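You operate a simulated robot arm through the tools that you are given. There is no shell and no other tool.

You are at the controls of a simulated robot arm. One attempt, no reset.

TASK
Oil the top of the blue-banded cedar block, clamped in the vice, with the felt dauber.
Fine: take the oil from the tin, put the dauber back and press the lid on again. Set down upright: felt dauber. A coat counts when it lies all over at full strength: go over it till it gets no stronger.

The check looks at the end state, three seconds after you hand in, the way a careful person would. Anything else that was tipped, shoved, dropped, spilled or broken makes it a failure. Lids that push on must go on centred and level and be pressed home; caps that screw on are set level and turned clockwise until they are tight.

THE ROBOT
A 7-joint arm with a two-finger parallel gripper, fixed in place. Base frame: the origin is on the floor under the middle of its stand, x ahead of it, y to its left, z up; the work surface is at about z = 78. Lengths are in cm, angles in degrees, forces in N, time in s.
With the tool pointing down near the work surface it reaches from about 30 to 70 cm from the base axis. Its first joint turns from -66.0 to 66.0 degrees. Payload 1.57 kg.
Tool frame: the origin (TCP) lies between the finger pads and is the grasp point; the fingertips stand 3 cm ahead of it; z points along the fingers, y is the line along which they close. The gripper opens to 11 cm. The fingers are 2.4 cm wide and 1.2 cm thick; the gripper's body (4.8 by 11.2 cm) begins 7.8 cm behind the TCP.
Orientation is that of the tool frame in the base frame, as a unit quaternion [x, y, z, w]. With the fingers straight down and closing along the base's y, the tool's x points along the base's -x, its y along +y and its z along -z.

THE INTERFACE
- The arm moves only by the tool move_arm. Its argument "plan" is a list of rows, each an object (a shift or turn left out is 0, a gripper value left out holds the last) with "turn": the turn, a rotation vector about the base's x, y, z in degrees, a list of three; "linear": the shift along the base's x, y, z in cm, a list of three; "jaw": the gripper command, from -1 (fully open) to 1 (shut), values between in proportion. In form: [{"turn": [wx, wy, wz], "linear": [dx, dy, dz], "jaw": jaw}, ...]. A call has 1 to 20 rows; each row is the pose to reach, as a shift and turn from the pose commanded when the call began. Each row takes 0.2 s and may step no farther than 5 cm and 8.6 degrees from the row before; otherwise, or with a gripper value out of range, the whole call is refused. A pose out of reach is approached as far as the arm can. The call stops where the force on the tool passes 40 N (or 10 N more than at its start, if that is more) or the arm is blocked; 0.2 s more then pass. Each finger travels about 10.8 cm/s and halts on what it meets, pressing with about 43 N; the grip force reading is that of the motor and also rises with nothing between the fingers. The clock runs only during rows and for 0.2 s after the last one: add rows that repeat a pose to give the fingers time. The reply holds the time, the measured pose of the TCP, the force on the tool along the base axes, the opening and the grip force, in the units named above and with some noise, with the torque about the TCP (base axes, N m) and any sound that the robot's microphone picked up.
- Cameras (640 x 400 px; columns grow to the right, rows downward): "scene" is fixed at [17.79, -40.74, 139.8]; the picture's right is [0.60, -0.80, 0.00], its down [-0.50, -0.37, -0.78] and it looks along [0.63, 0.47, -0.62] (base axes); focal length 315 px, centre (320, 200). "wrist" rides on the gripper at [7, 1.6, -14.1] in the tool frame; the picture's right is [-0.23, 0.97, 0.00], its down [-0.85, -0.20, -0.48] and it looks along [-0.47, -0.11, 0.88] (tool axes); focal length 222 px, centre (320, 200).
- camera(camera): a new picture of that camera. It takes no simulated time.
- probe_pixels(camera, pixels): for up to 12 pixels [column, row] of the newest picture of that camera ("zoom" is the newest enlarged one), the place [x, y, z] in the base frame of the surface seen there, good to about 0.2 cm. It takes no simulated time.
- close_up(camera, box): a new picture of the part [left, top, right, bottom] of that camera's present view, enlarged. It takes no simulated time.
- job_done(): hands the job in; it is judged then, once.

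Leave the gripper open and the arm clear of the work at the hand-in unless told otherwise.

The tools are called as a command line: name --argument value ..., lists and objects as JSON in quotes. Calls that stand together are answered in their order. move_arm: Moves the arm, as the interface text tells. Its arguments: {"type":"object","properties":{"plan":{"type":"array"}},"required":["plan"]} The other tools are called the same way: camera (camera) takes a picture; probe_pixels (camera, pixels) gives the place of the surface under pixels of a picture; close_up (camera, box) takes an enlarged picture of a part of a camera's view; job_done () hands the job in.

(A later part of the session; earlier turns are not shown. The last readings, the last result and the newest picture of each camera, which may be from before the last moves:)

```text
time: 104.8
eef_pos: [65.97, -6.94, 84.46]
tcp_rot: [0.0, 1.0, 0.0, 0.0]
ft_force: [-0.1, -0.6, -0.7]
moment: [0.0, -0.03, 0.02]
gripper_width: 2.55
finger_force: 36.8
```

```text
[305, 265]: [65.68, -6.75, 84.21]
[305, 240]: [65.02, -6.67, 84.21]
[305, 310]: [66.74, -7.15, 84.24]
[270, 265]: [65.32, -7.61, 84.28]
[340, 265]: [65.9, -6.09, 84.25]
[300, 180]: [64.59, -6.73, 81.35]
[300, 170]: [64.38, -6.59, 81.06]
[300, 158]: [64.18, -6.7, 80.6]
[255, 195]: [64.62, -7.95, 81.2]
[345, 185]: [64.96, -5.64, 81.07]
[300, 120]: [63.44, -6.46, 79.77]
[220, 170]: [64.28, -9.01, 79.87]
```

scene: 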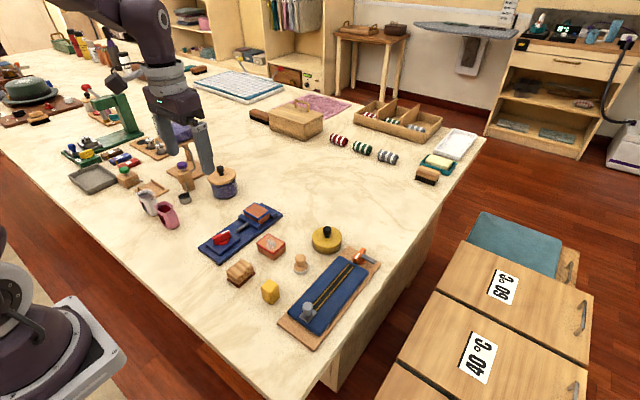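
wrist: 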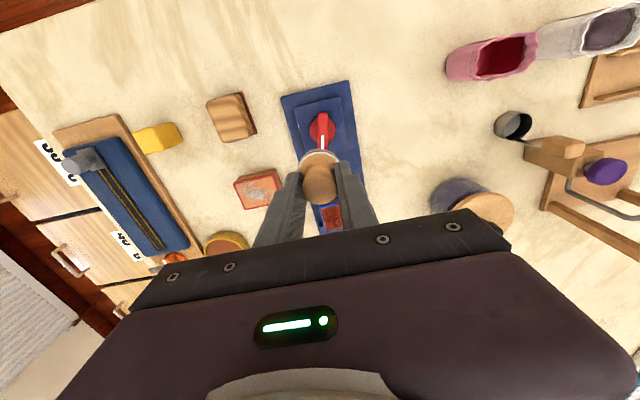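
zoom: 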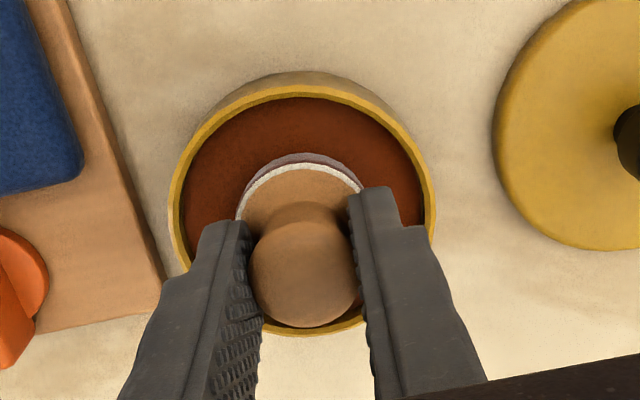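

The dauber has slid up 0.5 cm in the grip, so the fingertips now sit on its flare; the felt bottom is right at z≈79.8. One more 0.1 cm down for a proper dip.

move_arm --plan '[{"linear": [0, 0, -0.05], "jaw": 1}, {"linear": [0, 0, -0.1]}, {"linear": [0, 0, -0.1]}, {"linear": [0, 0, -0.1]}]'

```text
time: 105.8
eef_pos: [65.99, -6.95, 84.33]
tcp_rot: [0.001, 1.0, 0.0, 0.0]
ft_force: [0.8, 0.8, 3.0]
moment: [0.03, 0.04, -0.04]
gripper_width: 2.56
finger_force: 37.0
```

3 N contact. Hold briefly, then lift and check the felt.

move_arm --plan '[{"linear": [0, 0, -0.05], "jaw": 1}, {"linear": [0, 0, -0.05]}, {"linear": [0, 0, -0.05]}, {"linear": [0, 0, 0.5]}, {"linear": [0, 0, 1.1]}, {"linear": [0, 0, 1.8]}, {"linear": [0, 0, 1.8]}]'

close_up --camera "scene" --box '[290, 200, 360, 260]'

```text
time: 107.4
eef_pos: [65.96, -6.8, 86.07]
tcp_rot: [0.0, 1.0, 0.0, 0.0]
ft_force: [-0.2, 0.9, -1.2]
moment: [0.01, -0.02, -0.03]
gripper_width: 2.57
finger_force: 36.9
```

```text
6.67 times, centred on (325, 230) of scene
```

zoom: 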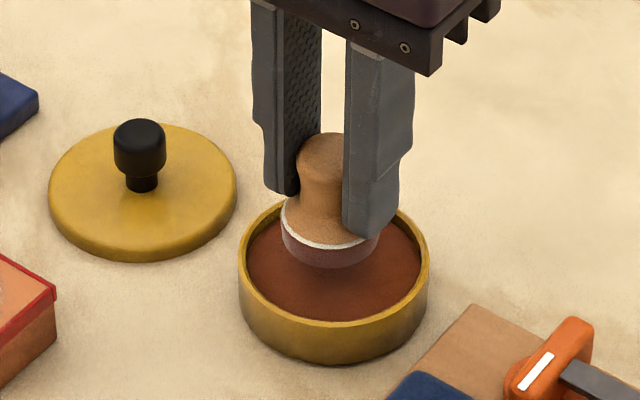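

Loaded. Back to the block's centre, coming down to just above contact (TCP ≈ 86.75).

move_arm --plan '[{"linear": [0, 0, 3], "jaw": 1}, {"linear": [0, 0, 5.8]}, {"linear": [-1, 3.5, 5.8]}, {"linear": [-1.7, 7, 5.8]}, {"linear": [-2.4, 10.5, 5.8]}, {"linear": [-3.1, 14, 5.8]}, {"linear": [-3.9, 17.5, 5.8]}, {"linear": [-4.53, 21.49, 5.8]}, {"linear": [-4.53, 21.49, 5.8]}, {"linear": [-4.53, 21.49, 3.0]}, {"linear": [-4.53, 21.49, 1.2]}, {"linear": [-4.53, 21.49, 0.85]}, {"linear": [-4.53, 21.49, 0.75]}, {"linear": [-4.53, 21.49, 0.7]}, {"linear": [-4.53, 21.49, 0.7]}]'

```text
time: 110.6
eef_pos: [61.6, 14.56, 86.83]
tcp_rot: [0.0, 1.0, 0.0, 0.001]
ft_force: [0.0, -0.3, -0.1]
moment: [0.01, 0.01, 0.0]
gripper_width: 2.56
finger_force: 36.6
```

move_arm --plan '[{"linear": [0, 0, -0.04], "jaw": 1}, {"linear": [0, 0, -0.08]}, {"linear": [0, 0, -0.08]}]'

```text
time: 111.4
eef_pos: [61.55, 14.61, 86.75]
tcp_rot: [-0.001, 1.0, 0.0, 0.0]
ft_force: [-0.2, 0.6, 0.3]
moment: [0.01, 0.0, -0.02]
gripper_width: 2.56
finger_force: 36.8
```

move_arm --plan '[{"linear": [0, 0, -0.04], "jaw": 1}, {"linear": [0, 0, -0.08]}, {"linear": [0, 0, -0.08]}]'

```text
time: 112.2
eef_pos: [61.56, 14.55, 86.74]
tcp_rot: [-0.001, 1.0, 0.0, 0.0]
ft_force: [-0.4, 0.7, 13.6]
moment: [0.05, 0.14, -0.03]
gripper_width: 2.53
finger_force: 37.1
```

13.6 N. Sweep the middle strip to +y and return to the middle, easing 0.03.

move_arm --plan '[{"linear": [0, 0.6, 0.03], "jaw": 1}, {"linear": [0, 1.2, 0.03]}, {"linear": [0, 1.8, 0.03]}, {"linear": [0, 2.4, 0.03]}, {"linear": [0, 1.8, 0.03]}, {"linear": [0, 1.2, 0.03]}, {"linear": [0, 0.6, 0.03]}, {"linear": [0, 0, 0.03]}, {"linear": [0, -0.6, 0.03]}, {"linear": [0, -1.2, 0.03]}]'

```text
time: 114.4
eef_pos: [61.36, 13.32, 86.71]
tcp_rot: [0.0, 1.0, 0.0, -0.001]
ft_force: [0.1, 6.4, 15.1]
moment: [0.33, 0.02, 0.01]
gripper_width: 2.55
finger_force: 36.7
```

Steady 15 N. Finish −y end, hop to the far strip (x≈62.85), sweep +y.

move_arm --plan '[{"linear": [0, -0.6, 0], "jaw": 1}, {"linear": [0, -1.2, 0]}, {"linear": [0.4, -1.2, 0.4]}, {"linear": [1.4, -1.2, 0.4]}, {"linear": [1.4, -1.2, 0.1]}, {"linear": [1.4, -1.2, 0]}, {"linear": [1.4, -0.6, 0]}, {"linear": [1.4, 0, 0]}, {"linear": [1.4, 0.6, 0]}, {"linear": [1.4, 1.2, 0]}]'

```text
time: 116.6
eef_pos: [62.86, 14.52, 86.62]
tcp_rot: [0.0, 1.0, 0.001, 0.001]
ft_force: [-0.3, -1.2, 5.1]
moment: [-0.12, 0.03, 0.01]
gripper_width: 2.57
finger_force: 36.3
```

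5 N, fine. Continue to the +y end and back to −y end on this strip.

move_arm --plan '[{"linear": [0, 0.6, -0.02], "jaw": 1}, {"linear": [0, 1.2, -0.02]}, {"linear": [0, 1.8, -0.02]}, {"linear": [0, 2.5, -0.02]}, {"linear": [0, 1.8, -0.02]}, {"linear": [0, 1.2, -0.02]}, {"linear": [0, 0.6, -0.02]}, {"linear": [0, 0, -0.02]}, {"linear": [0, -0.6, -0.02]}, {"linear": [0, -1.2, -0.02]}, {"linear": [0, -1.8, -0.02]}, {"linear": [0, -2.5, -0.02]}]'

```text
time: 119.2
eef_pos: [62.95, 11.99, 86.55]
tcp_rot: [0.0, 1.0, 0.001, -0.001]
ft_force: [-1.0, 11.2, 29.2]
moment: [0.62, 0.26, -0.01]
gripper_width: 2.56
finger_force: 36.7
```

29 N at that end, enough. Hop to the near strip (x≈60.0) a bit higher.

move_arm --plan '[{"linear": [0, 0.1, 0.4], "jaw": 1}, {"linear": [-1.0, 0.1, 0.5]}, {"linear": [-2.0, 0.1, 0.5]}, {"linear": [-2.85, 0.1, 0.5]}, {"linear": [-2.85, 0.1, 0.15]}, {"linear": [-2.85, 0.1, 0.04]}, {"linear": [-2.85, 0.6, 0.02]}, {"linear": [-2.85, 1.2, 0.02]}]'

```text
time: 121.0
eef_pos: [60.28, 13.27, 86.68]
tcp_rot: [-0.001, 1.0, 0.0, 0.001]
ft_force: [0.7, -4.6, 10.2]
moment: [-0.17, -0.11, -0.06]
gripper_width: 2.59
finger_force: 36.6
```

10 N, good. Sweep the near strip to +y end and back.

move_arm --plan '[{"linear": [0, 0.6, 0.01], "jaw": 1}, {"linear": [0, 1.2, 0.01]}, {"linear": [0, 1.8, 0.01]}, {"linear": [0, 2.4, 0.01]}, {"linear": [0, 3.0, 0.01]}, {"linear": [0, 3.7, 0.01]}, {"linear": [0, 3.0, 0.03]}, {"linear": [0, 2.4, 0.03]}, {"linear": [0, 1.8, 0.03]}, {"linear": [0, 1.2, 0.03]}, {"linear": [0, 0.6, 0.03]}, {"linear": [0, 0, 0.03]}, {"linear": [0, -0.6, 0.03]}, {"linear": [0, -1.2, 0.03]}]'

move_arm --plan '[{"linear": [0, 0, 1], "jaw": 1}, {"linear": [0, 0, 4]}, {"linear": [0, 0, 7]}, {"linear": [-3, 1, 8]}, {"linear": [-6.5, 2, 9]}, {"linear": [-10, 2.3, 9]}, {"linear": [-10, 2.3, 9]}]'

close_up --camera "scene" --box '[240, 195, 280, 227]'

close_up --camera "scene" --box '[180, 150, 260, 220]'

```text
time: 124.0
eef_pos: [60.02, 12.14, 86.64]
tcp_rot: [0.0, 1.0, 0.0, 0.001]
ft_force: [0.8, 1.3, 2.4]
moment: [0.06, 0.01, -0.04]
gripper_width: 2.58
finger_force: 36.7
```

```text
time: 125.6
eef_pos: [50.21, 14.19, 95.68]
tcp_rot: [0.0, 1.0, 0.0, 0.0]
ft_force: [1.0, 0.3, -0.5]
moment: [0.0, -0.03, 0.01]
gripper_width: 2.56
finger_force: 37.1
```

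```text
12.50 times, centred on (260, 211) of scene
```

zoom: 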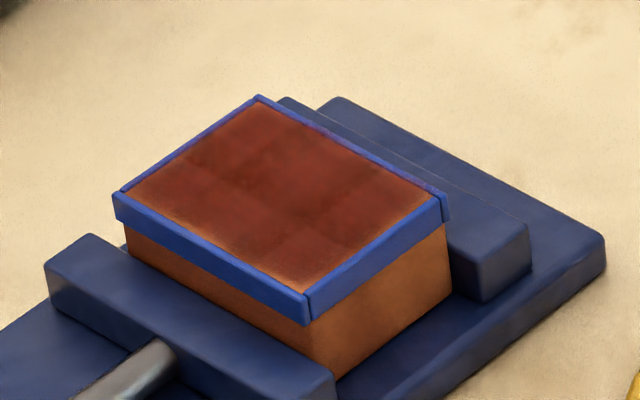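

```text
5.71 times, centred on (220, 185) of scene
```

zoom: 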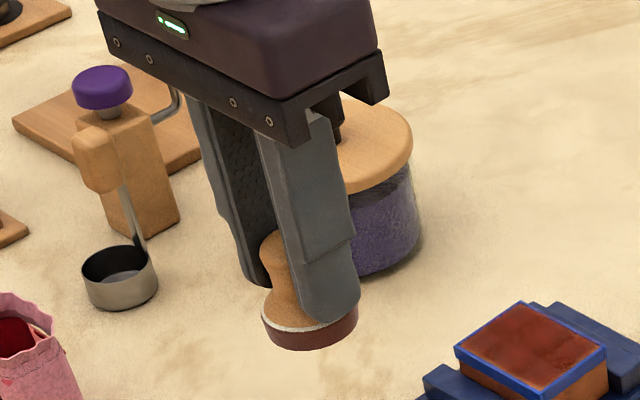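

The coat looks deep and even now and the block sits where it was originally. I zoom in more on the top to check the edges and corners.

close_up --camera "scene" --box '[244, 200, 274, 222]'

close_up --camera "wrist" --box '[290, 190, 370, 240]'

```text
16.00 times, centred on (259, 211) of scene
```

zoom: 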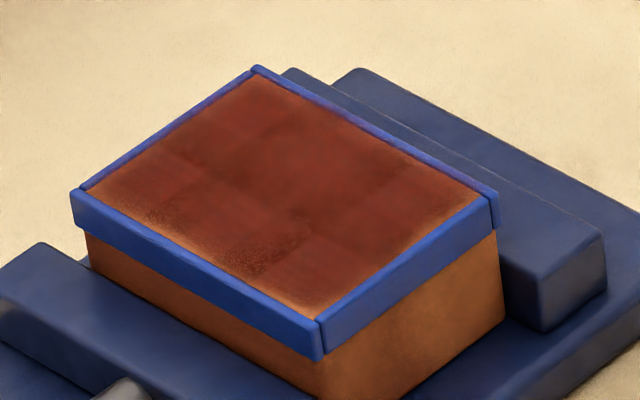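

```text
8.00 times, centred on (330, 215) of wrist
```

zoom: 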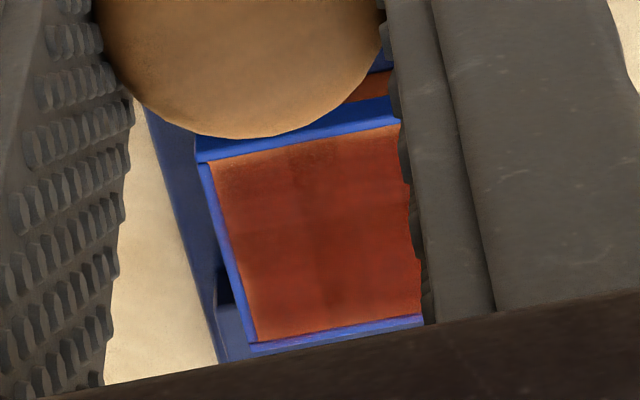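

The six-patch pattern looks even, with just a narrow softer rim by the band. I'll do one more full pass with the oil still in the felt and compare, to be sure it gets no stronger.

move_arm --plan '[{"linear": [2.5, 0, -1], "jaw": 1}, {"linear": [5, 0.1, -2]}, {"linear": [8, 0.2, -3]}, {"linear": [10.3, 0.2, -4]}, {"linear": [10.3, 0.2, -6]}, {"linear": [10.3, 0.2, -8]}, {"linear": [10.3, 0.2, -8.8]}, {"linear": [10.3, 0.2, -8.95]}, {"linear": [10.3, 0.2, -9.0]}, {"linear": [10.3, 0.2, -9.03]}, {"linear": [10.3, 0.2, -9.03]}]'

```text
time: 128.0
eef_pos: [60.07, 14.5, 86.72]
tcp_rot: [0.0, 1.0, 0.0, 0.0]
ft_force: [-0.2, 0.7, -0.1]
moment: [-0.01, -0.02, 0.02]
gripper_width: 2.57
finger_force: 37.1
```

move_arm --plan '[{"linear": [0, 0, -0.05], "jaw": 1}, {"linear": [0, 0, -0.09]}, {"linear": [0, 0, -0.09]}]'

```text
time: 128.8
eef_pos: [60.35, 14.48, 86.6]
tcp_rot: [0.0, 1.0, 0.001, 0.0]
ft_force: [-3.6, -0.9, 9.5]
moment: [0.01, 0.06, -0.01]
gripper_width: 2.57
finger_force: 36.4
```

9.5 N. Sweep the near strip both ways.

move_arm --plan '[{"linear": [0, -0.7, 0.02], "jaw": 1}, {"linear": [0, -1.4, 0.02]}, {"linear": [0, -2.3, 0.02]}, {"linear": [0, -1.6, 0.02]}, {"linear": [0, -0.8, 0.02]}, {"linear": [0, 0, 0.02]}, {"linear": [0, 0.8, 0.02]}, {"linear": [0, 1.6, 0.02]}, {"linear": [0, 2.4, 0.02]}, {"linear": [0, 1.6, 0.02]}, {"linear": [0, 0.8, 0.02]}, {"linear": [0, 0, 0.02]}]'

```text
time: 131.4
eef_pos: [60.24, 14.58, 86.46]
tcp_rot: [0.0, 1.0, 0.001, 0.002]
ft_force: [0.9, 4.8, 10.8]
moment: [0.24, -0.1, 0.0]
gripper_width: 2.58
finger_force: 36.7
```

Good contact. Hop to the far strip (x≈62.6) and do the same.

move_arm --plan '[{"linear": [0.3, 0, 0.4], "jaw": 1}, {"linear": [1.3, 0, 0.5]}, {"linear": [2.3, 0, 0.5]}, {"linear": [2.3, 0, 0.2]}, {"linear": [2.3, 0, 0.03]}, {"linear": [2.3, -0.8, 0.02]}, {"linear": [2.3, -1.6, 0.02]}, {"linear": [2.3, -2.3, 0.02]}, {"linear": [2.3, -1.6, 0.02]}, {"linear": [2.3, -0.8, 0.02]}, {"linear": [2.3, 0, 0.02]}]'

```text
time: 133.8
eef_pos: [62.62, 14.33, 86.65]
tcp_rot: [0.0, 1.0, 0.0, 0.001]
ft_force: [0.0, -5.8, 13.9]
moment: [-0.28, 0.0, -0.03]
gripper_width: 2.58
finger_force: 36.9
```

Good, 13.9 N. Now the +y half of the far strip, then lift off and back away for a look.

move_arm --plan '[{"linear": [0, 0.8, 0.02], "jaw": 1}, {"linear": [0, 1.6, 0.02]}, {"linear": [0, 2.4, 0.02]}, {"linear": [0, 1.6, 0.02]}, {"linear": [0, 0.8, 0.02]}, {"linear": [0, 0, 0.02]}, {"linear": [0, 0, 1]}, {"linear": [0, 0, 4]}, {"linear": [0, 0, 7.5]}, {"linear": [-4, 0, 9]}, {"linear": [-8, 0, 9]}, {"linear": [-12, 0, 9]}, {"linear": [-12, 0, 9]}]'

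close_up --camera "scene" --box '[240, 195, 280, 227]'

close_up --camera "scene" --box '[244, 200, 274, 222]'

close_up --camera "scene" --box '[180, 150, 260, 220]'

```text
time: 136.6
eef_pos: [50.21, 14.64, 95.77]
tcp_rot: [0.0, 1.0, 0.0, 0.0]
ft_force: [-0.7, -0.6, -0.5]
moment: [0.01, 0.01, -0.01]
gripper_width: 2.58
finger_force: 36.7
```

```text
12.50 times, centred on (260, 211) of scene
```

zoom: 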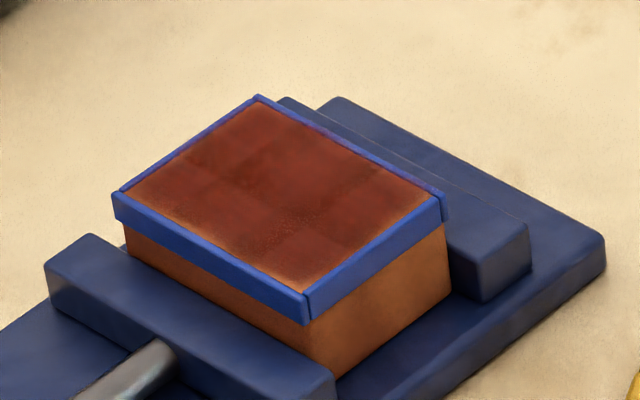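

```text
16.00 times, centred on (259, 211) of scene
```

zoom: 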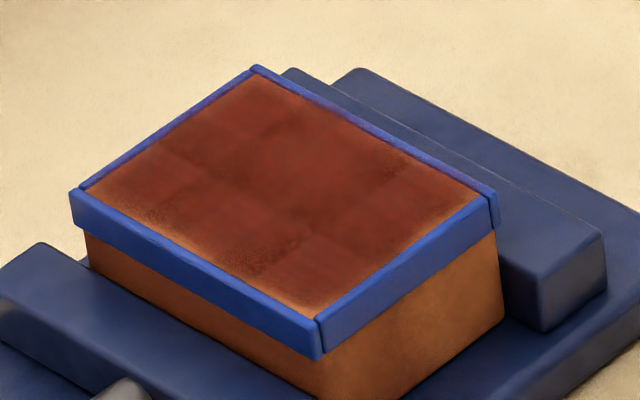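

```text
5.71 times, centred on (220, 185) of scene
```

zoom: 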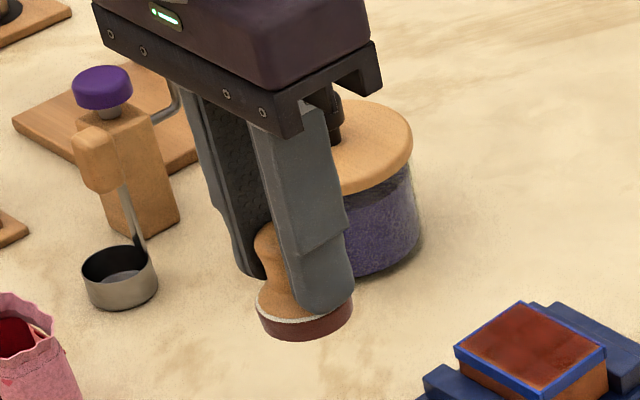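

The coat is unchanged from the previous look, so it is at full strength. Now I put the dauber back at its original spot (55.5,−6.7): carry it there at height, then lower to about 1 cm above the table.

move_arm --plan '[{"linear": [0.7, -3, 0], "jaw": 1}, {"linear": [1.4, -6, -1]}, {"linear": [2.1, -9, -2]}, {"linear": [2.8, -12, -3]}, {"linear": [3.5, -15, -4]}, {"linear": [4.2, -18, -4]}, {"linear": [4.85, -21.23, -4]}, {"linear": [4.85, -21.23, -4]}, {"linear": [4.85, -21.23, -7]}, {"linear": [4.85, -21.23, -10]}, {"linear": [4.85, -21.23, -12]}, {"linear": [4.85, -21.23, -12.2]}, {"linear": [4.85, -21.23, -12.2]}]'

close_up --camera "scene" --box '[270, 225, 340, 285]'

close_up --camera "wrist" --box '[260, 100, 390, 230]'

```text
time: 139.4
eef_pos: [55.32, -6.92, 83.4]
tcp_rot: [0.0, 1.0, 0.0, 0.0]
ft_force: [0.0, -0.9, -0.2]
moment: [0.01, -0.03, -0.02]
gripper_width: 2.58
finger_force: 37.0
```

```text
6.67 times, centred on (305, 255) of scene
```

zoom: 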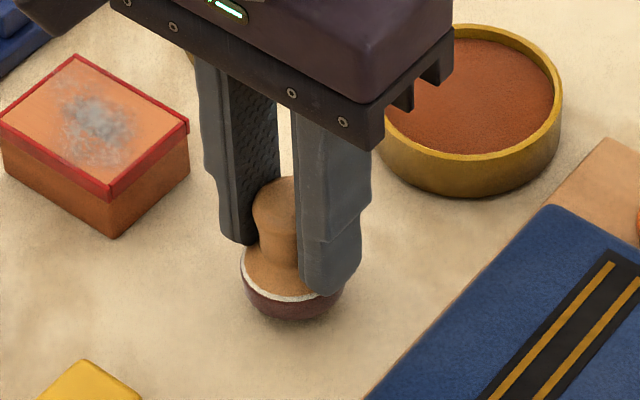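

```text
3.08 times, centred on (325, 165) of wrist
```

zoom: 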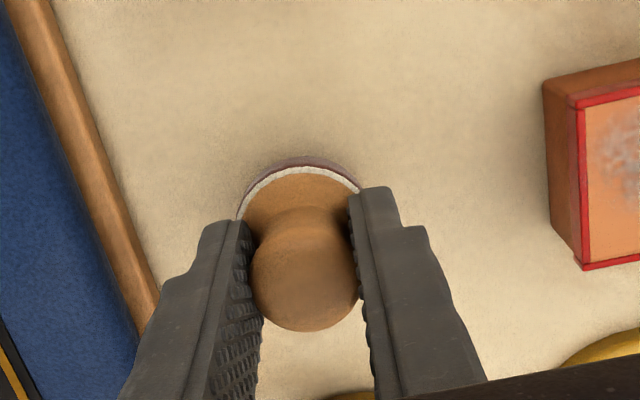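

In place above its spot. Lowering slowly until it touches the table (expected near TCP z 82.4).

move_arm --plan '[{"linear": [0, 0, -0.3], "jaw": 1}, {"linear": [0, 0, -0.6]}, {"linear": [0, 0, -0.8]}, {"linear": [0, 0, -0.9]}, {"linear": [0, 0, -0.95]}, {"linear": [0, 0, -0.95]}]'

```text
time: 140.8
eef_pos: [55.4, -6.75, 82.46]
tcp_rot: [0.0, 1.0, 0.0, 0.0]
ft_force: [-1.5, -1.6, 4.6]
moment: [-0.01, 0.08, 0.02]
gripper_width: 2.58
finger_force: 36.7
```

Contact, 4.6 N. I press 0.04 more to seat it flat, then open the jaws to about 4.2 cm and rise straight up.

move_arm --plan '[{"linear": [0, 0, -0.04], "jaw": 1}, {"linear": [0, 0, -0.04], "jaw": 1}, {"linear": [0, 0, 0], "jaw": 0.5}, {"linear": [0, 0, 0], "jaw": 0.25}, {"linear": [0, 0, 0], "jaw": 0.25}, {"linear": [0, 0, 0], "jaw": 0.25}]'

close_up --camera "scene" --box '[270, 225, 340, 285]'

```text
time: 142.2
eef_pos: [55.59, -6.84, 82.33]
tcp_rot: [0.001, 1.0, 0.0, 0.0]
ft_force: [0.3, -0.5, 0.8]
moment: [-0.01, -0.02, -0.03]
gripper_width: 4.14
finger_force: 0.0
```

```text
6.67 times, centred on (305, 255) of scene
```

zoom: 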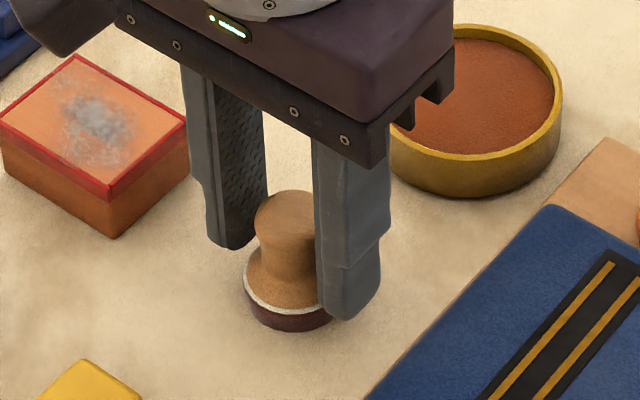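

The dauber stands free between the open fingers. Rising straight up 10 cm.

move_arm --plan '[{"linear": [0, 0, 1], "jaw": 0.25}, {"linear": [0, 0, 3]}, {"linear": [0, 0, 6]}, {"linear": [0, 0, 9.7]}, {"linear": [0, 0, 9.7]}]'

close_up --camera "scene" --box '[255, 195, 345, 285]'

camera --camera "wrist"

```text
time: 143.4
eef_pos: [55.16, -6.69, 92.15]
tcp_rot: [0.001, 1.0, 0.0, 0.0]
ft_force: [-0.1, -0.8, -0.2]
moment: [0.0, -0.01, 0.02]
gripper_width: 4.14
finger_force: 0.0
```

```text
4.44 times, centred on (300, 240) of scene
```

zoom: 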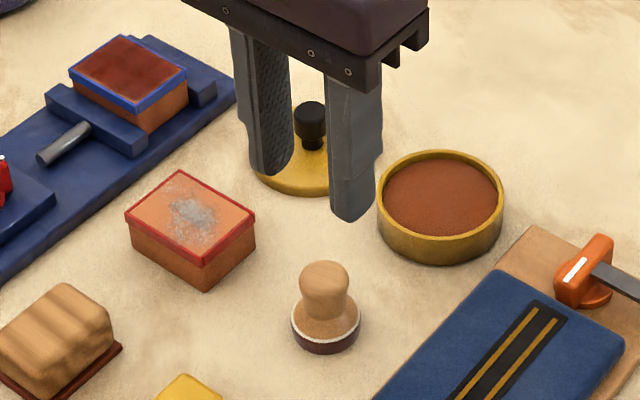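

```text
taken
```

wrist: 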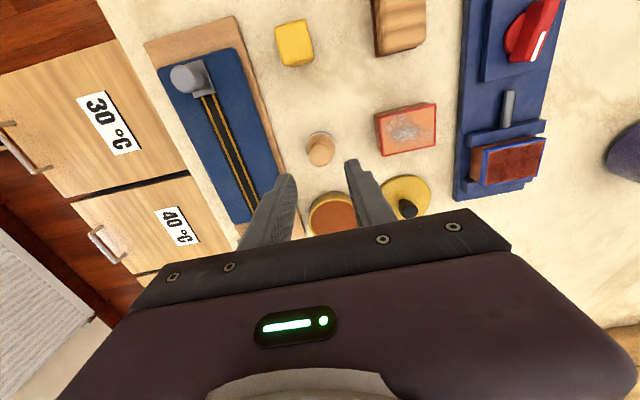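

The dauber stands upright in its old place. Next the lid at (66,3): I move above its knob at z≈92 with jaws about 5 cm open.

move_arm --plan '[{"linear": [2.6, 2.4, 0], "jaw": 0.1}, {"linear": [5.2, 4.8, 0]}, {"linear": [7.8, 7.2, 0]}, {"linear": [10.44, 9.68, 0]}, {"linear": [10.44, 9.68, 0]}, {"linear": [10.44, 9.68, 0]}]'

close_up --camera "wrist" --box '[270, 95, 370, 195]'

probe_pixels --camera "zoom" --pixels '[[315, 245], [285, 245], [345, 245], [315, 275], [315, 220], [200, 190], [440, 190], [320, 70], [315, 310], [230, 120], [400, 120], [240, 290]]'

```text
time: 144.8
eef_pos: [66.12, 3.11, 92.12]
tcp_rot: [0.0, 1.0, 0.0, -0.001]
ft_force: [-0.4, -0.4, -0.2]
moment: [-0.04, -0.05, 0.0]
gripper_width: 4.95
finger_force: 0.1
```

```text
4.00 times, centred on (320, 145) of wrist
```

zoom: 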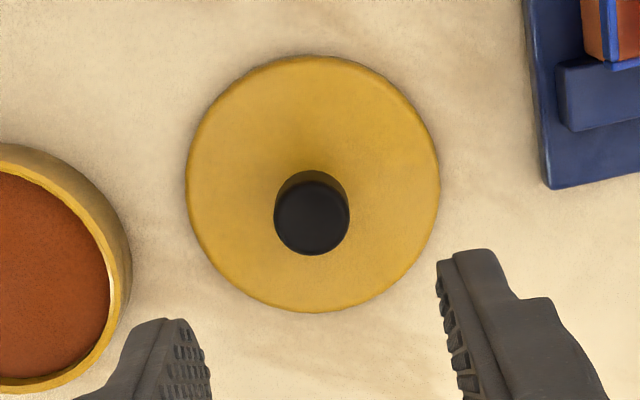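

```text
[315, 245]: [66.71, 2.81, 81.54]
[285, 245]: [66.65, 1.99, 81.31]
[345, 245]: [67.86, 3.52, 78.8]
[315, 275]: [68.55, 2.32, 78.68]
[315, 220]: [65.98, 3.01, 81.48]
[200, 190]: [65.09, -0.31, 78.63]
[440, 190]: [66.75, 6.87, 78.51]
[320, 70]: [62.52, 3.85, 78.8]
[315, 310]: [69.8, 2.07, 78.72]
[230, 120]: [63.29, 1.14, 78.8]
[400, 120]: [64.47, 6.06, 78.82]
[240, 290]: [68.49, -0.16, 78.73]
```

The lid is where I left it, centre (66.05,3.0). I lower to z≈82.2 and close on the knob.

move_arm --plan '[{"linear": [0, 0, -3], "jaw": 0.1}, {"linear": [0, 0, -6]}, {"linear": [0, 0, -8.5]}, {"linear": [0, 0, -9.6]}, {"linear": [0, 0, -9.9]}, {"linear": [0, 0, -9.9]}, {"linear": [0, 0, -9.9], "jaw": 0.4}, {"linear": [0, 0, -9.9], "jaw": 1}, {"linear": [0, 0, -9.9], "jaw": 1}, {"linear": [0, 0, -9.9], "jaw": 1}]'

close_up --camera "scene" --box '[270, 185, 350, 255]'

```text
time: 147.0
eef_pos: [66.05, 3.04, 82.22]
tcp_rot: [0.0, 1.0, 0.0, -0.001]
ft_force: [-0.1, -0.3, 0.1]
moment: [0.03, 0.01, 0.02]
gripper_width: 2.02
finger_force: 33.8
```

```text
5.71 times, centred on (310, 220) of scene
```

zoom: 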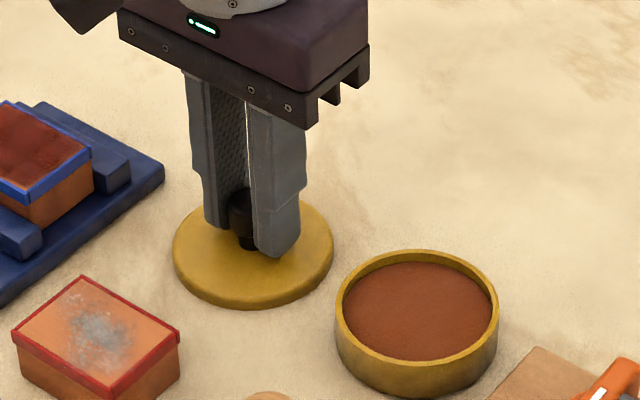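

Knob gripped at 2.02 cm. Lift the lid and carry it over to the tin, stopping about 4 cm above.

move_arm --plan '[{"linear": [0, 0, 1], "jaw": 1}, {"linear": [0, 0, 4]}, {"linear": [0, 0, 8]}, {"linear": [0, -2.5, 10]}, {"linear": [0, -5, 10]}, {"linear": [0, -7.5, 10]}, {"linear": [0, -10, 10]}, {"linear": [0, -10, 10]}, {"linear": [0, -10, 10]}]'

close_up --camera "scene" --box '[280, 185, 370, 265]'

close_up --camera "wrist" --box '[250, 90, 390, 220]'

```text
time: 149.0
eef_pos: [65.71, -7.21, 92.15]
tcp_rot: [-0.001, 1.0, 0.0, -0.001]
ft_force: [0.1, -0.5, -0.3]
moment: [0.03, -0.03, 0.01]
gripper_width: 2.03
finger_force: 33.8
```

```text
5.00 times, centred on (325, 225) of scene
```

zoom: 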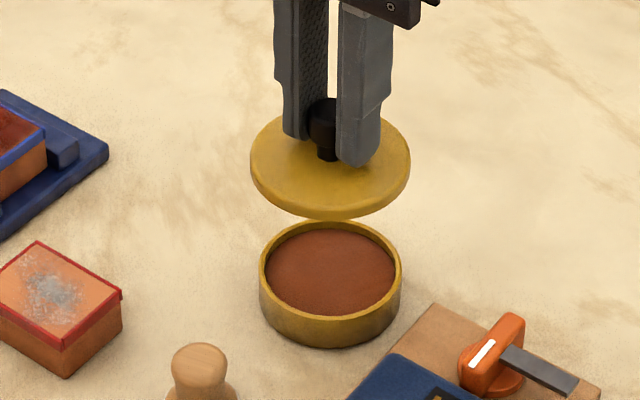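

```text
3.08 times, centred on (320, 155) of wrist
```

zoom: 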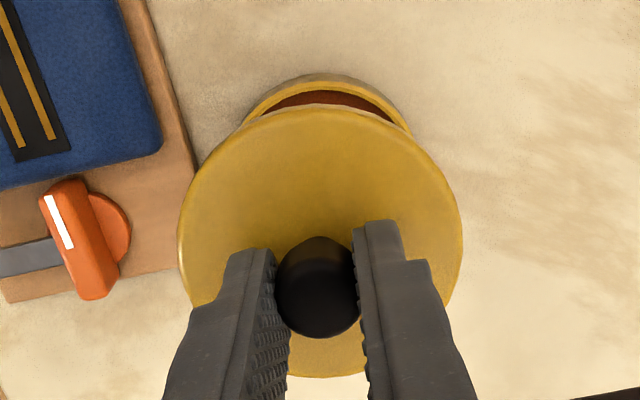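

I check the tin's rim position precisely in a tighter view before lowering.

close_up --camera "scene" --box '[307, 222, 347, 250]'

```text
14.29 times, centred on (327, 236) of scene
```

zoom: 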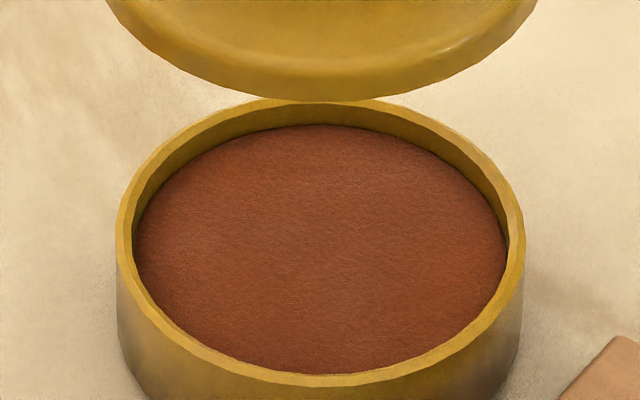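

probe_pixels --camera "zoom" --pixels '[[124, 235], [517, 235], [320, 380], [440, 350], [190, 335], [175, 148], [465, 148], [230, 116], [410, 116], [320, 250], [140, 190], [505, 190]]'

```text
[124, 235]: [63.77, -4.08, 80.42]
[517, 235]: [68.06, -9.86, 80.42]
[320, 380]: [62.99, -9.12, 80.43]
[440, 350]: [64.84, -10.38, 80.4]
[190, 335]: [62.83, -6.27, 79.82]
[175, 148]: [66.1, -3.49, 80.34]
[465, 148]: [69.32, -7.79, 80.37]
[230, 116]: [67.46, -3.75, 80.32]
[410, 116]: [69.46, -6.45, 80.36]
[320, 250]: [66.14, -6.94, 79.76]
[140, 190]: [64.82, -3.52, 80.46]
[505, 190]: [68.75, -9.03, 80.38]
```

The tin's centre is still about (65.9,−6.97). Now I measure the held lid's rim the same way to confirm it is centred over the tin.

close_up --camera "scene" --box '[305, 200, 350, 232]'

move_arm --plan '[{"jaw": 1}, {"jaw": 1}]'

```text
12.50 times, centred on (328, 216) of scene
```

zoom: 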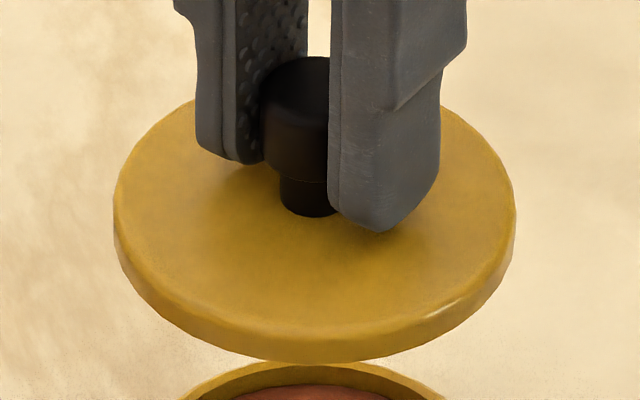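

```text
time: 149.6
eef_pos: [65.77, -7.08, 92.22]
tcp_rot: [-0.001, 1.0, -0.001, 0.0]
ft_force: [-0.1, -1.3, 0.9]
moment: [0.01, 0.02, -0.02]
gripper_width: 2.03
finger_force: 33.6
```

probe_pixels --camera "zoom" --pixels '[[120, 200], [509, 200], [320, 335], [180, 285], [455, 285], [150, 135], [480, 135], [235, 322], [400, 322], [125, 235], [505, 235], [300, 260]]'

```text
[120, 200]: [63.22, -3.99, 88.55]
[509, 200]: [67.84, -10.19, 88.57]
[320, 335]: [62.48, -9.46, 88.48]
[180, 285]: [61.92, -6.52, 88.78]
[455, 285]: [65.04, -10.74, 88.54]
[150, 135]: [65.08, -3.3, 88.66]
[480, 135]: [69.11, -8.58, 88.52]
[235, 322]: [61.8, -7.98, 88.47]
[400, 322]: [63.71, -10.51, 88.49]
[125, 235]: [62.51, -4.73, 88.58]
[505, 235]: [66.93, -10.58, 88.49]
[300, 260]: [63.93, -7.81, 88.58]
```

At this height the lid's centre reads about (65.6,−7.1), slightly short in x – the arm reads x 65.75 too after moving up. I lower to about 1 cm above seating and measure again.

move_arm --plan '[{"linear": [0, 0, -2.5], "jaw": 1}, {"linear": [0, 0, -5]}, {"linear": [0, 0, -6.2]}, {"linear": [0, 0, -6.6]}, {"linear": [0, 0, -6.6]}, {"linear": [0, 0, -6.6]}]'

close_up --camera "scene" --box '[305, 218, 350, 250]'

```text
time: 151.0
eef_pos: [65.82, -6.95, 85.6]
tcp_rot: [0.0, 1.0, 0.0, 0.0]
ft_force: [-0.2, 0.4, -0.5]
moment: [-0.01, -0.01, 0.02]
gripper_width: 2.0
finger_force: 33.7
```

```text
12.50 times, centred on (328, 234) of scene
```

zoom: 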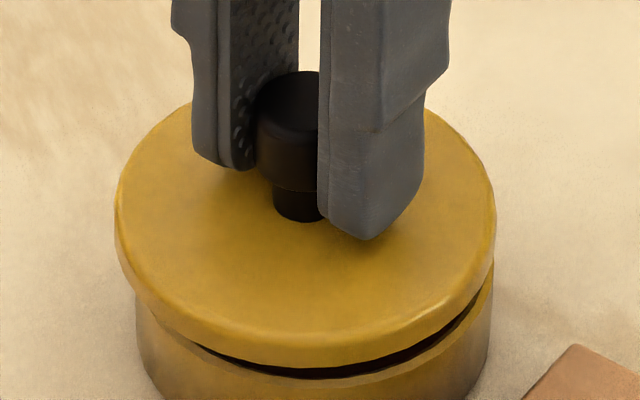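

The lid looks about 0.15 cm left of the tin in this view (lid centre column 305, tin 314). I probe the lid and tin rims to measure the offset.

probe_pixels --camera "zoom" --pixels '[[122, 205], [490, 205], [305, 340], [175, 290], [440, 290], [150, 145], [465, 145], [230, 325], [385, 325], [200, 120], [435, 120], [305, 270]]'

probe_pixels --camera "zoom" --pixels '[[142, 330], [488, 310], [150, 350], [480, 350], [180, 390], [450, 390], [485, 285], [140, 300], [240, 362], [400, 370], [460, 330], [300, 385]]'

```text
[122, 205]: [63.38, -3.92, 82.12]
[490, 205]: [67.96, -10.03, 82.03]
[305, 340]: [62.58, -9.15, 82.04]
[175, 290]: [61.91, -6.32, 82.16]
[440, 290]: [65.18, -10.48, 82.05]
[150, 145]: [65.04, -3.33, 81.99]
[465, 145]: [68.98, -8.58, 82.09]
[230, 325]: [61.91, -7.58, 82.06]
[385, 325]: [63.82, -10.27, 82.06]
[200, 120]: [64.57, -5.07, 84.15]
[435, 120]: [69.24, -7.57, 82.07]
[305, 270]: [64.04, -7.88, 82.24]
```

```text
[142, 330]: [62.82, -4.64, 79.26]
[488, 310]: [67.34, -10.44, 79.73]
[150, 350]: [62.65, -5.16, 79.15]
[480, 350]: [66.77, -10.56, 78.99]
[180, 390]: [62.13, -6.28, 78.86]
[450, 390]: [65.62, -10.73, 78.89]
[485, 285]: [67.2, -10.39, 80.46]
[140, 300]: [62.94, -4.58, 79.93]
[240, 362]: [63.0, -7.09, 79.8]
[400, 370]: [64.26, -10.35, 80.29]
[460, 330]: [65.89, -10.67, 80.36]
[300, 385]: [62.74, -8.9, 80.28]
```

Lid centre ≈(65.65,−7.0), tin centre ≈(65.9,−6.97), so the lid needs +0.23 cm in x. It is level (rim z 82.0–82.15 all round). I shift and re-check.

move_arm --plan '[{"linear": [0.12, 0, 0], "jaw": 1}, {"linear": [0.25, -0.02, 0]}, {"linear": [0.25, -0.02, 0]}, {"linear": [0.25, -0.02, 0]}]'

close_up --camera "scene" --box '[305, 218, 350, 250]'

close_up --camera "wrist" --box '[260, 100, 380, 220]'

```text
time: 152.0
eef_pos: [66.23, -6.98, 85.57]
tcp_rot: [0.0, 1.0, 0.001, 0.0]
ft_force: [-0.7, 0.3, 0.1]
moment: [-0.02, -0.01, 0.04]
gripper_width: 2.01
finger_force: 34.0
```

```text
12.50 times, centred on (328, 234) of scene
```

zoom: 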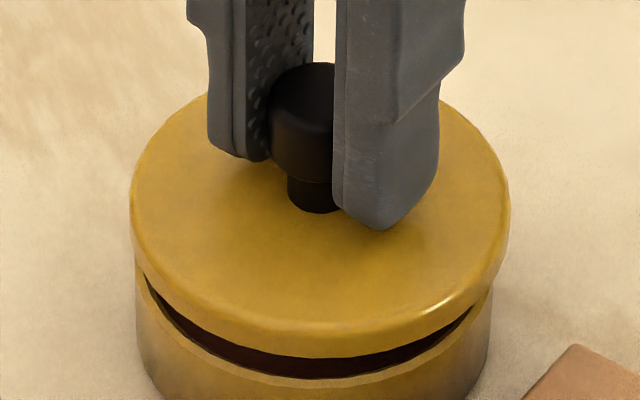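

```text
3.33 times, centred on (320, 160) of wrist
```

zoom: 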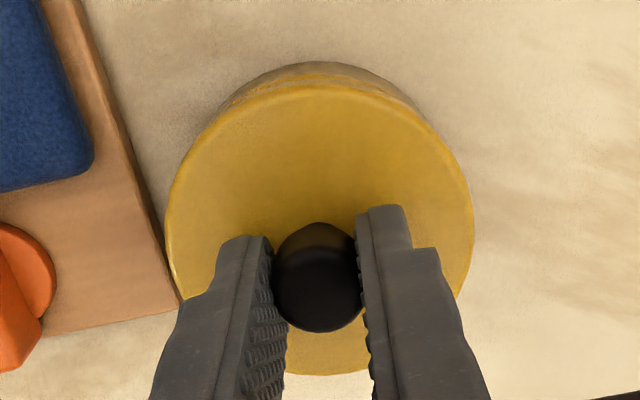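

It moved 0.4 (a bit of stick-slip in the arm): lid centre column is now 320 vs tin 314, i.e. about 0.15 too far in x. Nudge back −0.15.

move_arm --plan '[{"linear": [-0.08, 0, 0], "jaw": 1}, {"linear": [-0.15, 0, 0]}, {"linear": [-0.15, 0, 0]}, {"linear": [-0.15, 0, 0]}]'

close_up --camera "scene" --box '[305, 218, 350, 250]'

```text
time: 153.0
eef_pos: [65.93, -7.07, 85.54]
tcp_rot: [0.0, 1.0, 0.0, 0.0]
ft_force: [-0.2, 0.4, 0.0]
moment: [-0.01, 0.0, -0.02]
gripper_width: 2.03
finger_force: 34.3
```

```text
12.50 times, centred on (328, 234) of scene
```

zoom: 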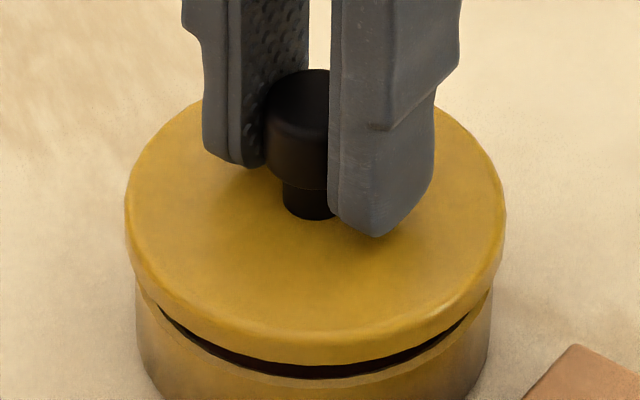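

Columns now agree (lid 315, tin 314). I check the depth direction by probing the lid rim again.

probe_pixels --camera "zoom" --pixels '[[131, 205], [500, 205], [315, 340], [185, 290], [450, 290], [160, 145], [475, 145], [240, 325], [395, 325], [145, 250], [445, 120], [485, 250]]'

close_up --camera "wrist" --box '[260, 100, 380, 220]'

probe_pixels --camera "zoom" --pixels '[[320, 92], [175, 235], [465, 230], [320, 365], [320, 72], [240, 125], [400, 120], [200, 170], [445, 165], [178, 260], [320, 82], [318, 290]]'

```text
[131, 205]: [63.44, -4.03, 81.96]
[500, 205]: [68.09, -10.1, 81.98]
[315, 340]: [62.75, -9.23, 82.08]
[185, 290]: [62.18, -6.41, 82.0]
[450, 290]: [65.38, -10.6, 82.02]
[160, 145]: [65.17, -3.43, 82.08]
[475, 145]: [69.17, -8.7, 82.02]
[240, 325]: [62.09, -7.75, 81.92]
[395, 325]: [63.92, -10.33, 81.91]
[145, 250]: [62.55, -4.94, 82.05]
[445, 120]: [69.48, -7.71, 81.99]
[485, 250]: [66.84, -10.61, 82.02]
```

```text
3.33 times, centred on (320, 160) of wrist
```

zoom: 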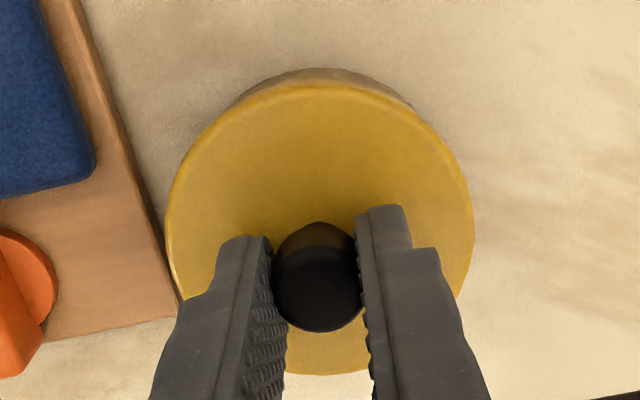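

```text
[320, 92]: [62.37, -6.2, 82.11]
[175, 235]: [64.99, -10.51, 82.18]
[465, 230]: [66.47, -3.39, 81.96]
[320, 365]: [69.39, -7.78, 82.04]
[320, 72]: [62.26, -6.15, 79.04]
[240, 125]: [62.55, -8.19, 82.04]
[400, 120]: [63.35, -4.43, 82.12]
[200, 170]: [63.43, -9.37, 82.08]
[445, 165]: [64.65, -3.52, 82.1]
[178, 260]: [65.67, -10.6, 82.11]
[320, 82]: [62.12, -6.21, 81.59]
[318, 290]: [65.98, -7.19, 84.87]
```

Lid centre now ≈(65.82,−7.03) against tin (65.9,−6.97): centred within about 0.1 cm, level. I lower slowly to meet the rim.

move_arm --plan '[{"linear": [0.03, 0.02, -0.3], "jaw": 1}, {"linear": [0.03, 0.02, -0.5]}, {"linear": [0.03, 0.02, -0.7]}, {"linear": [0.03, 0.02, -0.7]}]'

close_up --camera "scene" --box '[305, 218, 350, 250]'

```text
time: 154.0
eef_pos: [66.04, -6.94, 85.01]
tcp_rot: [0.0, 1.0, 0.0, 0.0]
ft_force: [0.4, -0.4, -0.7]
moment: [0.0, 0.02, 0.01]
gripper_width: 2.04
finger_force: 33.7
```

```text
12.50 times, centred on (328, 234) of scene
```

zoom: 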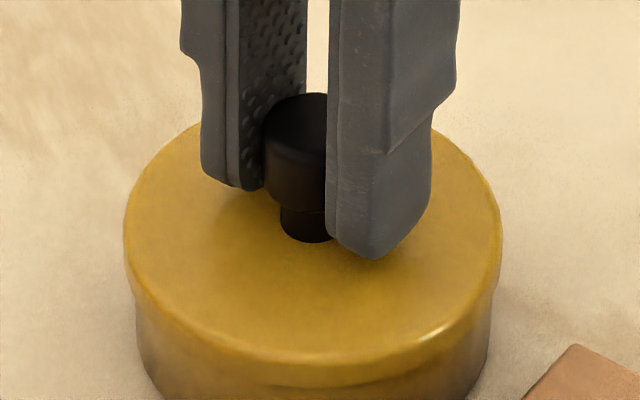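

Still centred (lid 312.5, tin 313.5) and no contact yet. Continue down in 0.1 cm steps.

move_arm --plan '[{"linear": [0, 0, -0.1], "jaw": 1}, {"linear": [0, 0, -0.2]}, {"linear": [0, 0, -0.3]}, {"linear": [0, 0, -0.3]}]'

close_up --camera "scene" --box '[305, 218, 350, 250]'

```text
time: 155.0
eef_pos: [65.83, -6.94, 84.84]
tcp_rot: [0.001, 1.0, 0.0, 0.001]
ft_force: [-7.4, 4.1, 15.8]
moment: [0.02, 0.28, -0.05]
gripper_width: 2.02
finger_force: 33.7
heard: snap
```

```text
12.50 times, centred on (328, 234) of scene
```

zoom: 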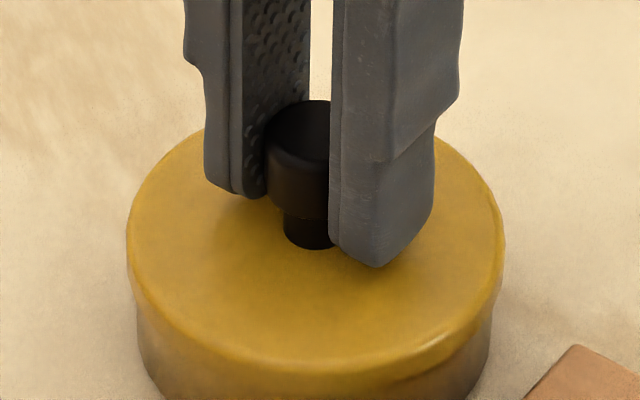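

A snap sounded at 15.8 N. I press further down to make sure it is fully home.

move_arm --plan '[{"linear": [0, 0, -0.08], "jaw": 1}, {"linear": [0, 0, -0.15]}, {"linear": [0, 0, -0.22]}, {"linear": [0, 0, -0.22]}]'

close_up --camera "scene" --box '[305, 218, 350, 250]'

```text
time: 156.0
eef_pos: [66.08, -7.01, 84.49]
tcp_rot: [0.0, 1.0, -0.001, 0.002]
ft_force: [-5.0, 0.3, 35.2]
moment: [0.45, 0.12, 0.02]
gripper_width: 2.02
finger_force: 34.4
```

```text
12.50 times, centred on (328, 234) of scene
```

zoom: 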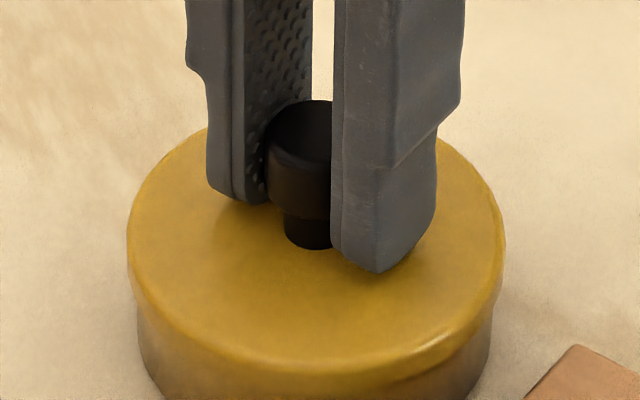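

35 N and the lid no longer moves: it is home. I ease up 0.1 cm, open the jaws and rise.

move_arm --plan '[{"linear": [0, 0, 0.1], "jaw": 1}, {"linear": [0, 0, 0.15], "jaw": 0.6}, {"linear": [0, 0, 0.15], "jaw": 0.1}, {"linear": [0, 0, 0.15], "jaw": 0.1}, {"linear": [0, 0, 0.15], "jaw": 0.1}, {"linear": [0, 0, 2], "jaw": 0.1}, {"linear": [0, 0, 5], "jaw": 0.1}, {"linear": [0, 0, 8], "jaw": 0.1}, {"linear": [0, 0, 8], "jaw": 0.1}]'

close_up --camera "scene" --box '[305, 215, 350, 250]'

close_up --camera "wrist" --box '[270, 95, 370, 195]'

```text
time: 158.0
eef_pos: [66.13, -7.19, 92.19]
tcp_rot: [0.0, 1.0, 0.001, 0.001]
ft_force: [-0.2, 0.6, -0.2]
moment: [-0.02, 0.0, 0.0]
gripper_width: 4.94
finger_force: 0.0
```

```text
11.43 times, centred on (328, 232) of scene
```

zoom: 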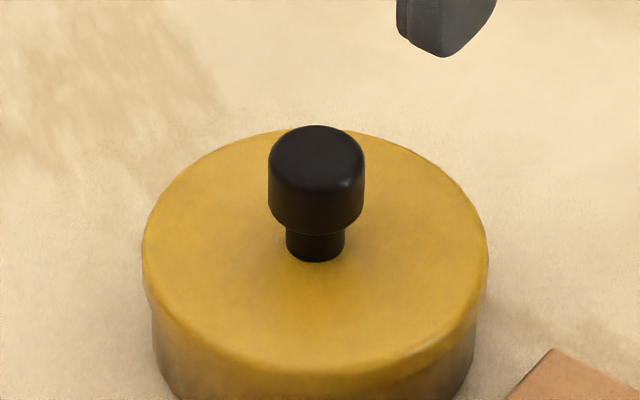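

```text
4.00 times, centred on (320, 145) of wrist
```

zoom: 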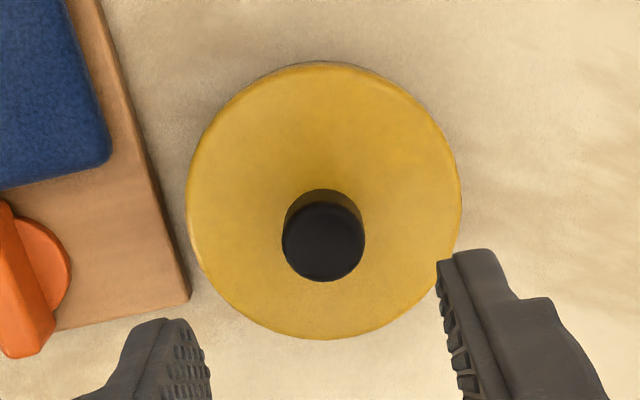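

The lid sits on the tin. I probe its top around the rim to check that it is level and at the original height (81.17).

probe_pixels --camera "zoom" --pixels '[[322, 85], [210, 200], [440, 200], [322, 325], [240, 120], [400, 120], [240, 290], [400, 290], [322, 240], [193, 215], [456, 210], [322, 68]]'

close_up --camera "scene" --box '[305, 215, 350, 250]'

probe_pixels --camera "zoom" --pixels '[[160, 240], [470, 240], [315, 350], [220, 310], [410, 310], [220, 155], [420, 155], [316, 140], [150, 290], [480, 290], [200, 345], [440, 345]]'

```text
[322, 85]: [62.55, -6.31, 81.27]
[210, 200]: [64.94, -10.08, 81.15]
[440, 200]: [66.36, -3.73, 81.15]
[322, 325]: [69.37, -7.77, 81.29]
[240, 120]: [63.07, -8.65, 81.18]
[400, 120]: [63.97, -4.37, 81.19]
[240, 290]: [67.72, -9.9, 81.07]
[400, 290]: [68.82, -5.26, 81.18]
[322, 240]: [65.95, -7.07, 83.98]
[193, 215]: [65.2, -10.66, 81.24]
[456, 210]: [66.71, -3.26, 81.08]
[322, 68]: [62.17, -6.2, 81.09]
```

```text
11.43 times, centred on (328, 232) of scene
```

zoom: 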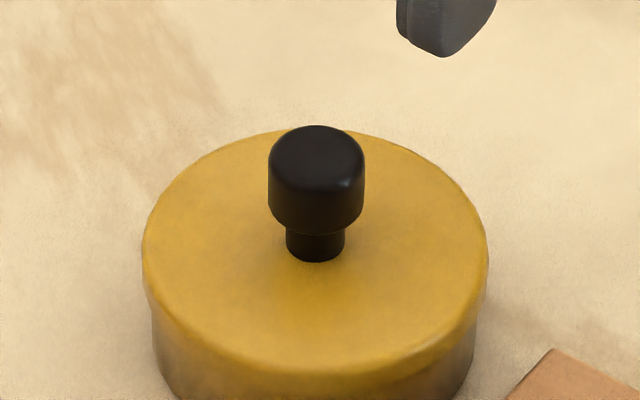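

```text
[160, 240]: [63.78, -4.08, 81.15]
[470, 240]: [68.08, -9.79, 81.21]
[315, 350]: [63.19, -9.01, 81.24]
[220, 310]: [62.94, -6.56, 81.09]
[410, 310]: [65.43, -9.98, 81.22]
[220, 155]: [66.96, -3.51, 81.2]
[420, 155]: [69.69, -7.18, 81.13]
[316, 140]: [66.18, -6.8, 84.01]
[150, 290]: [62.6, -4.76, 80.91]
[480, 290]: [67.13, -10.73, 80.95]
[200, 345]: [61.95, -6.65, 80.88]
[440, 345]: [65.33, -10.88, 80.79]
```

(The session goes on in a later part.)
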